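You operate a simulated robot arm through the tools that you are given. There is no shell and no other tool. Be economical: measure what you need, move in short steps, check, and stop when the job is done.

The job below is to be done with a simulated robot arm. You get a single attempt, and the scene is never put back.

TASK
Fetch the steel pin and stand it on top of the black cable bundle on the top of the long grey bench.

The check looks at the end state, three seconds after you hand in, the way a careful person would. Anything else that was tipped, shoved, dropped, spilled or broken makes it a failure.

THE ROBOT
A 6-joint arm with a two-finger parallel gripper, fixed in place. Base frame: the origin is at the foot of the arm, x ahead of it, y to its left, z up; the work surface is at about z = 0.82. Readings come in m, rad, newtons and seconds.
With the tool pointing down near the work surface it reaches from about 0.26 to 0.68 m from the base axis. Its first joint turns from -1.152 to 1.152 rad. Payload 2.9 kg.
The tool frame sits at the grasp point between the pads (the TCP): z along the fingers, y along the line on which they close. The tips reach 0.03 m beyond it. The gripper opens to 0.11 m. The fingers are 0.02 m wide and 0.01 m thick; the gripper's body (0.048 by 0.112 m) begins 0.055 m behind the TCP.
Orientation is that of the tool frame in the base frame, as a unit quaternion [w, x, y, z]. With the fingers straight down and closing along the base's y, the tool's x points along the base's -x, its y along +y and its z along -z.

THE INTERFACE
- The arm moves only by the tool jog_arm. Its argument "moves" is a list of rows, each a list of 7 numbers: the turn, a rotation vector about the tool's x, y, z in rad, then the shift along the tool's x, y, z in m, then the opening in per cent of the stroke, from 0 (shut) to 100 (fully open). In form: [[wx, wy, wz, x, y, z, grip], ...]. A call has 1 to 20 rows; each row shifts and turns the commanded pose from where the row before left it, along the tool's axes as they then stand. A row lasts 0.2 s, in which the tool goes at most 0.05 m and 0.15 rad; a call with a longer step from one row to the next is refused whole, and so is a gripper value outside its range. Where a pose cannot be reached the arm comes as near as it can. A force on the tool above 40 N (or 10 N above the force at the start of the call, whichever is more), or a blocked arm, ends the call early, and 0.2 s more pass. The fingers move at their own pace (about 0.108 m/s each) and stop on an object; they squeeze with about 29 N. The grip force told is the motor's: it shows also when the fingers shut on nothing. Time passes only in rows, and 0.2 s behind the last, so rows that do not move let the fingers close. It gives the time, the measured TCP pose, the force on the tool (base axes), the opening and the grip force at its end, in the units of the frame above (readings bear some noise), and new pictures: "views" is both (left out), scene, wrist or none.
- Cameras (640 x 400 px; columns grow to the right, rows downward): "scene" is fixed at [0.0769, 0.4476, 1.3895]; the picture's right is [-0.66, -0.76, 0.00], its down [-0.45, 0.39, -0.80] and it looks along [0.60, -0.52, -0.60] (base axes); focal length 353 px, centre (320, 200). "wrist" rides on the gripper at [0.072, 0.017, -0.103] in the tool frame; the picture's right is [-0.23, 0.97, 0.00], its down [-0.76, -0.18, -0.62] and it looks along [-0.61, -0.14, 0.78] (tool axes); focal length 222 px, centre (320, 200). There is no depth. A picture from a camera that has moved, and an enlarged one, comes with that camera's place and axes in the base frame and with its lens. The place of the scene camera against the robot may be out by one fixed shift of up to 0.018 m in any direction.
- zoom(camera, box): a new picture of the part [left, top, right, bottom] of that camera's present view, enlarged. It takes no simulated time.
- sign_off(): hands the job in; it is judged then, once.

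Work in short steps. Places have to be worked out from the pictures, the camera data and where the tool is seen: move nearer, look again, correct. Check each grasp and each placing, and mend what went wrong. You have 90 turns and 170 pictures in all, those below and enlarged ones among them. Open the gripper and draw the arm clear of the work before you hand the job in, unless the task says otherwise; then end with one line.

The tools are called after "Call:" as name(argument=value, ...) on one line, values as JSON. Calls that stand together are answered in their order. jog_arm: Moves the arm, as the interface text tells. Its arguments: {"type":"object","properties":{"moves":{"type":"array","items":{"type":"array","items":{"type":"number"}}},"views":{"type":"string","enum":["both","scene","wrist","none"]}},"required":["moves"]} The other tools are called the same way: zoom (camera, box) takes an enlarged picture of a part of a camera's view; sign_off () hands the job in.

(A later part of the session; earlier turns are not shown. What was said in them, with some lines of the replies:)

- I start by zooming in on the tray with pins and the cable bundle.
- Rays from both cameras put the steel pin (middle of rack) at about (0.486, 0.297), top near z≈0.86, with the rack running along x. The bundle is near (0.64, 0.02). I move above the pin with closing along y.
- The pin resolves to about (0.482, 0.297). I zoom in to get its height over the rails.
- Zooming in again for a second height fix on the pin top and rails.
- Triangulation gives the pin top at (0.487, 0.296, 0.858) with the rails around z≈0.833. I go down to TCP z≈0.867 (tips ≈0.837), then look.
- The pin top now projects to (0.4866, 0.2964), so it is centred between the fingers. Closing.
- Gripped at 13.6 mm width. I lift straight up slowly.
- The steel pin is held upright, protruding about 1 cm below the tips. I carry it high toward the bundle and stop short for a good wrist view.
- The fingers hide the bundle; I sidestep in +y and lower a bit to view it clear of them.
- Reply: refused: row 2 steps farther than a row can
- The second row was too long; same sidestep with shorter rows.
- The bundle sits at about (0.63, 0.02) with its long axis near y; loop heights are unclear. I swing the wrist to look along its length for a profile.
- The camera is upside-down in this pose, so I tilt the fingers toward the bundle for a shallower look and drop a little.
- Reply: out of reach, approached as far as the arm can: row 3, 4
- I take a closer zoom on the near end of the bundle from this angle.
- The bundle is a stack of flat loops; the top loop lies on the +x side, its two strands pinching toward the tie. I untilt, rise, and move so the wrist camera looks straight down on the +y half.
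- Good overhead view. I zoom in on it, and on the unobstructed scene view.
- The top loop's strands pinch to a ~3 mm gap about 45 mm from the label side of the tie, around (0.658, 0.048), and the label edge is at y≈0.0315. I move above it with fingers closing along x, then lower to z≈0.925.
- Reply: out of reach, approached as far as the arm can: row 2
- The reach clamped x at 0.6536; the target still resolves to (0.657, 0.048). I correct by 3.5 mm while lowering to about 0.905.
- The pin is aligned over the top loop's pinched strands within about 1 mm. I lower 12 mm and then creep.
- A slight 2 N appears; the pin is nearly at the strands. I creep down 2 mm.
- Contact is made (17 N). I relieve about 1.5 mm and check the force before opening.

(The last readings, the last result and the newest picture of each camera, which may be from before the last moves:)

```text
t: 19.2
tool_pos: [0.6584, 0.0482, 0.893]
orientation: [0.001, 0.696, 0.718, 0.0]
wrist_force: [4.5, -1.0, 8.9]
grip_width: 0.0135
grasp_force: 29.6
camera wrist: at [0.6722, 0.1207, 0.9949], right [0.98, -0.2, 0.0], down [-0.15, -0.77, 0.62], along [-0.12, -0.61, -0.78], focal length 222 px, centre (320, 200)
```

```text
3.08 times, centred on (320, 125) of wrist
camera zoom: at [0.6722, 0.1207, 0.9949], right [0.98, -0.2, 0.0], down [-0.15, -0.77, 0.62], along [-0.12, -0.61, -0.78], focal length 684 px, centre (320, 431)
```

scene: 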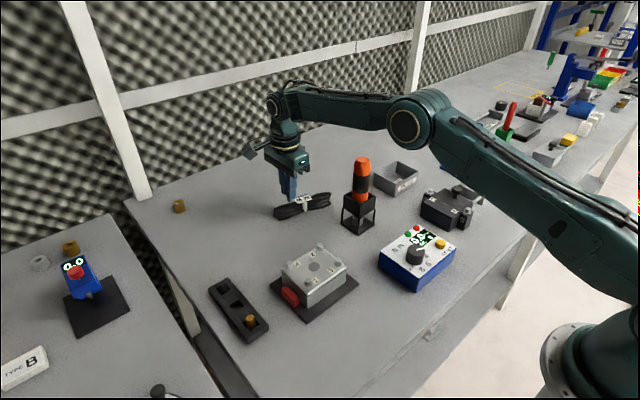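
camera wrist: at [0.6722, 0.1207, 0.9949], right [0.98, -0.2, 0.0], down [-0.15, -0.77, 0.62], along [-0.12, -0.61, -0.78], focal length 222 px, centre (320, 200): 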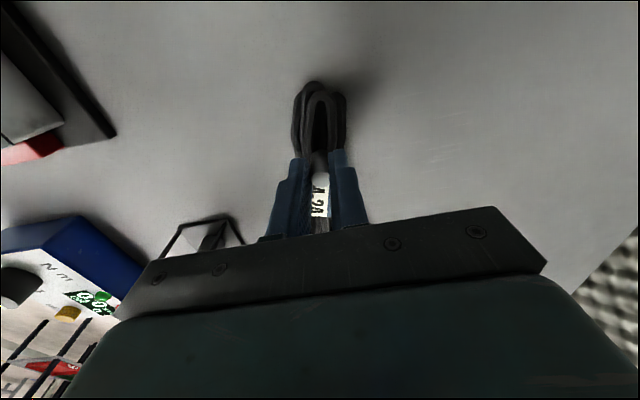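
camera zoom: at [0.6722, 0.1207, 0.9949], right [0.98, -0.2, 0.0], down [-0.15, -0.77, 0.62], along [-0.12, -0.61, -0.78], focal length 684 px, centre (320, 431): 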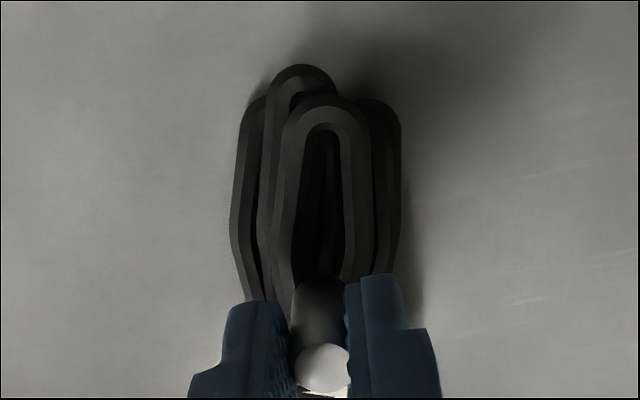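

Force halved to 9 N with 1.5 mm relief; I relieve 1 mm more and open gently to about 24 mm.

Call:
jog_arm(moves=[[0, 0, 0, 0, 0, -0.001, 0], [0, 0, 0, 0, 0, 0, 0], [0, 0, 0, 0, 0, 0, 14], [0, 0, 0, 0, 0, 0, 18], [0, 0, 0, 0, 0, 0, 22], [0, 0, 0, 0, 0, 0, 22]], views="wrist")

Call:
zoom(camera="wrist", box=[270, 60, 370, 190])

Call:
zoom(camera="scene", box=[270, 178, 326, 220])

```text
t: 20.6
tool_pos: [0.659, 0.047, 0.8932]
orientation: [0.0, 0.696, 0.718, -0.001]
wrist_force: [-0.9, 0.2, -1.4]
grip_width: 0.0241
grasp_force: 0.1
camera wrist: at [0.6722, 0.1206, 0.996], right [0.98, -0.2, 0.0], down [-0.15, -0.77, 0.62], along [-0.12, -0.61, -0.78], focal length 222 px, centre (320, 200)
```

wrist: 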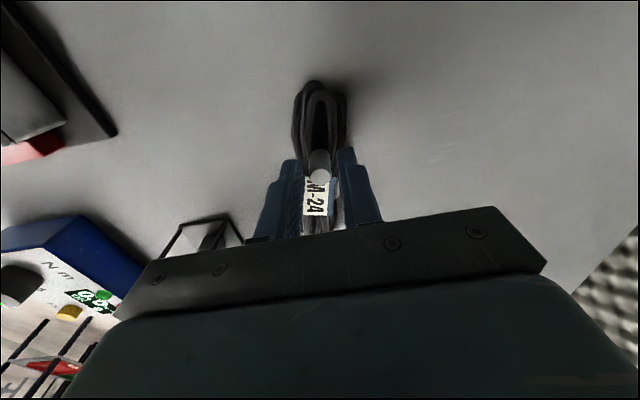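

```text
3.08 times, centred on (320, 125) of wrist
camera zoom: at [0.6722, 0.1206, 0.996], right [0.98, -0.2, 0.0], down [-0.15, -0.77, 0.62], along [-0.12, -0.61, -0.78], focal length 684 px, centre (320, 431)
```

zoom: 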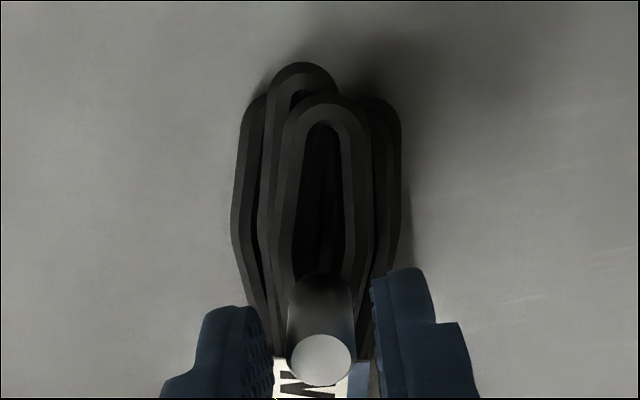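

```text
9.52 times, centred on (298, 199) of scene
camera zoom: at [0.0769, 0.4476, 1.3895], right [-0.66, -0.76, 0.0], down [-0.45, 0.39, -0.8], along [0.6, -0.52, -0.6], focal length 3362 px, centre (530, 210)
```

zoom: 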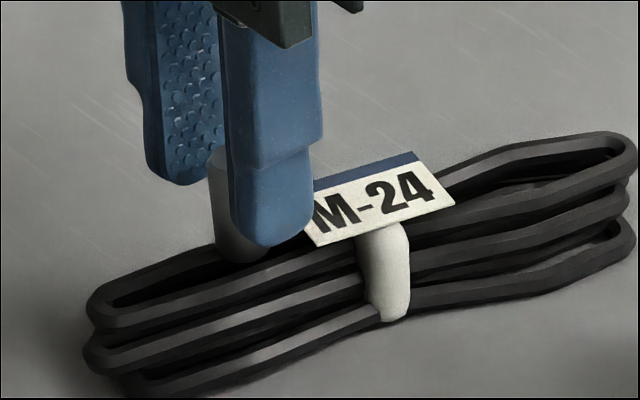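

The pin stands freely, upright on the top loop. I raise straight up slowly, about 60 mm.

Call:
jog_arm(moves=[[0, 0, 0, 0, 0, -0.005, 22], [0, 0, 0, 0, 0, -0.01, 22], [0, 0, 0, 0, 0, -0.015, 22], [0, 0, 0, 0, 0, -0.015, 22], [0, 0, 0, 0, 0, -0.015, 22], [0, 0, 0, 0, 0, 0, 22]])

Call:
zoom(camera="scene", box=[265, 160, 345, 220])

```text
t: 22.0
tool_pos: [0.6584, 0.0478, 0.9542]
orientation: [0.0, 0.695, 0.719, 0.0]
wrist_force: [0.1, -0.2, 0.0]
grip_width: 0.0242
grasp_force: 0.0
camera wrist: at [0.6725, 0.1214, 1.0565], right [0.98, -0.2, 0.0], down [-0.15, -0.77, 0.62], along [-0.12, -0.61, -0.78], focal length 222 px, centre (320, 200)
```

scene: 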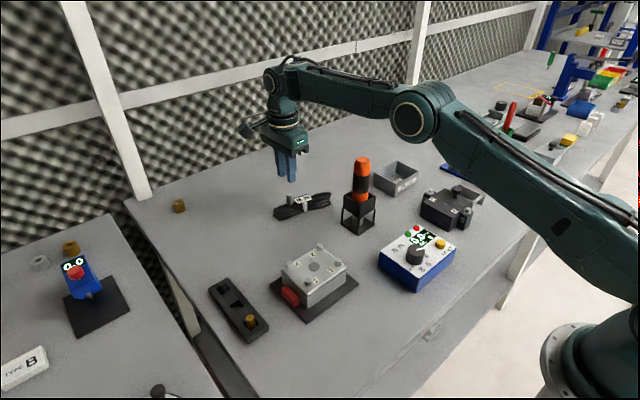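
wrist: 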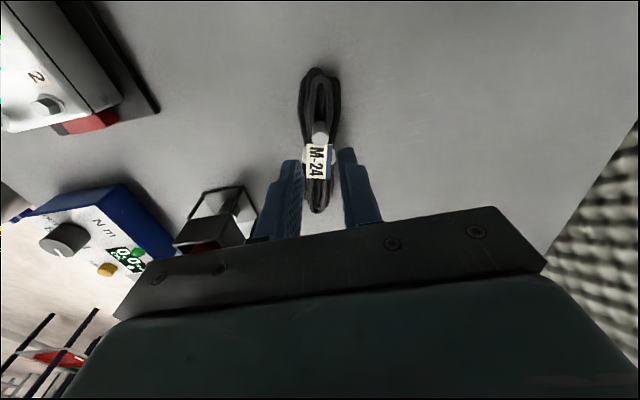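

```text
6.67 times, centred on (305, 190) of scene
camera zoom: at [0.0769, 0.4476, 1.3895], right [-0.66, -0.76, 0.0], down [-0.45, 0.39, -0.8], along [0.6, -0.52, -0.6], focal length 2354 px, centre (420, 267)
```

zoom: 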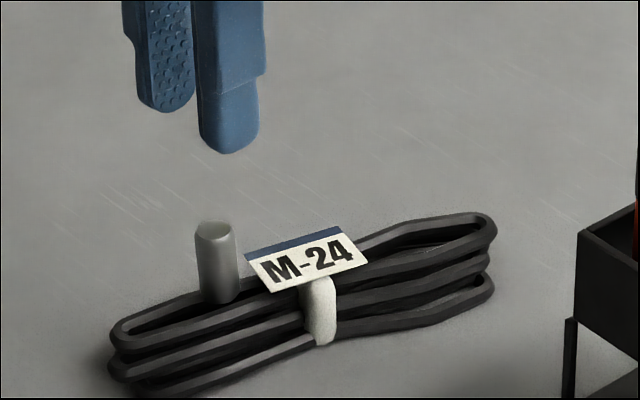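

The pin stands on the bundle and nothing else has moved. I draw the arm clear, up and to the +y side, opening the gripper.

Call:
jog_arm(moves=[[0, 0, 0, 0, -0.01, -0.04, 22], [0, 0, 0, 0, -0.01, -0.04, 40], [0, 0, 0, 0.04, -0.02, -0.01, 60], [0, 0, 0, 0.04, -0.02, 0, 80], [0, 0, 0, 0.04, -0.02, 0, 100], [0, 0, 0, 0.03, -0.02, 0, 100], [0, 0, 0, 0, 0, 0, 100], [0, 0, 0, 0, 0, 0, 100], [0, 0, 0, 0, 0, 0, 100]])

Call:
zoom(camera="scene", box=[265, 160, 345, 220])

```text
t: 24.0
tool_pos: [0.5537, 0.1949, 1.0438]
orientation: [0.001, 0.696, 0.718, 0.001]
wrist_force: [-0.1, -0.9, 0.1]
grip_width: 0.1098
grasp_force: 0.1
camera wrist: at [0.5674, 0.2684, 1.1463], right [0.98, -0.2, 0.0], down [-0.15, -0.77, 0.62], along [-0.12, -0.61, -0.78], focal length 222 px, centre (320, 200)
```

scene: 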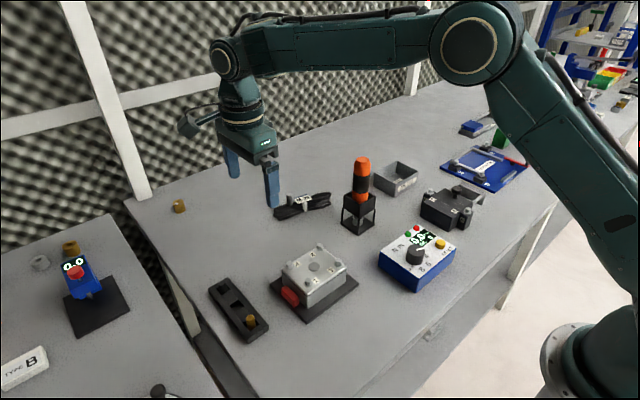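
wrist: 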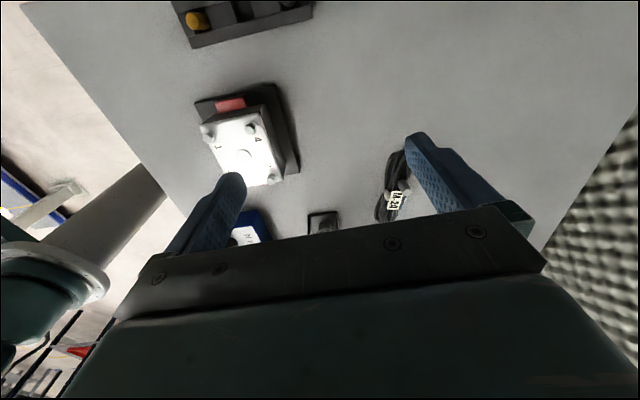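

```text
6.67 times, centred on (305, 190) of scene
camera zoom: at [0.0769, 0.4476, 1.3895], right [-0.66, -0.76, 0.0], down [-0.45, 0.39, -0.8], along [0.6, -0.52, -0.6], focal length 2354 px, centre (420, 267)
```

zoom: 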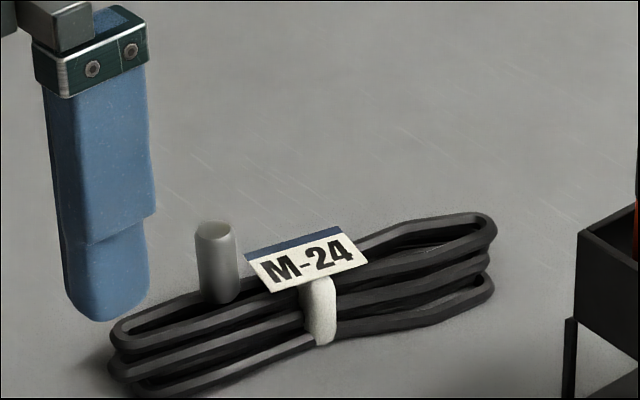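

The pin is unchanged two seconds later, standing on the bundle. The arm is clear and the gripper is open, so I hand in.

Call:
sign_off()

```text
The job is handed in.
```

The steel pin is standing upright on top of the black cable bundle, nothing else was seen to move, and the arm is clear with the gripper open.
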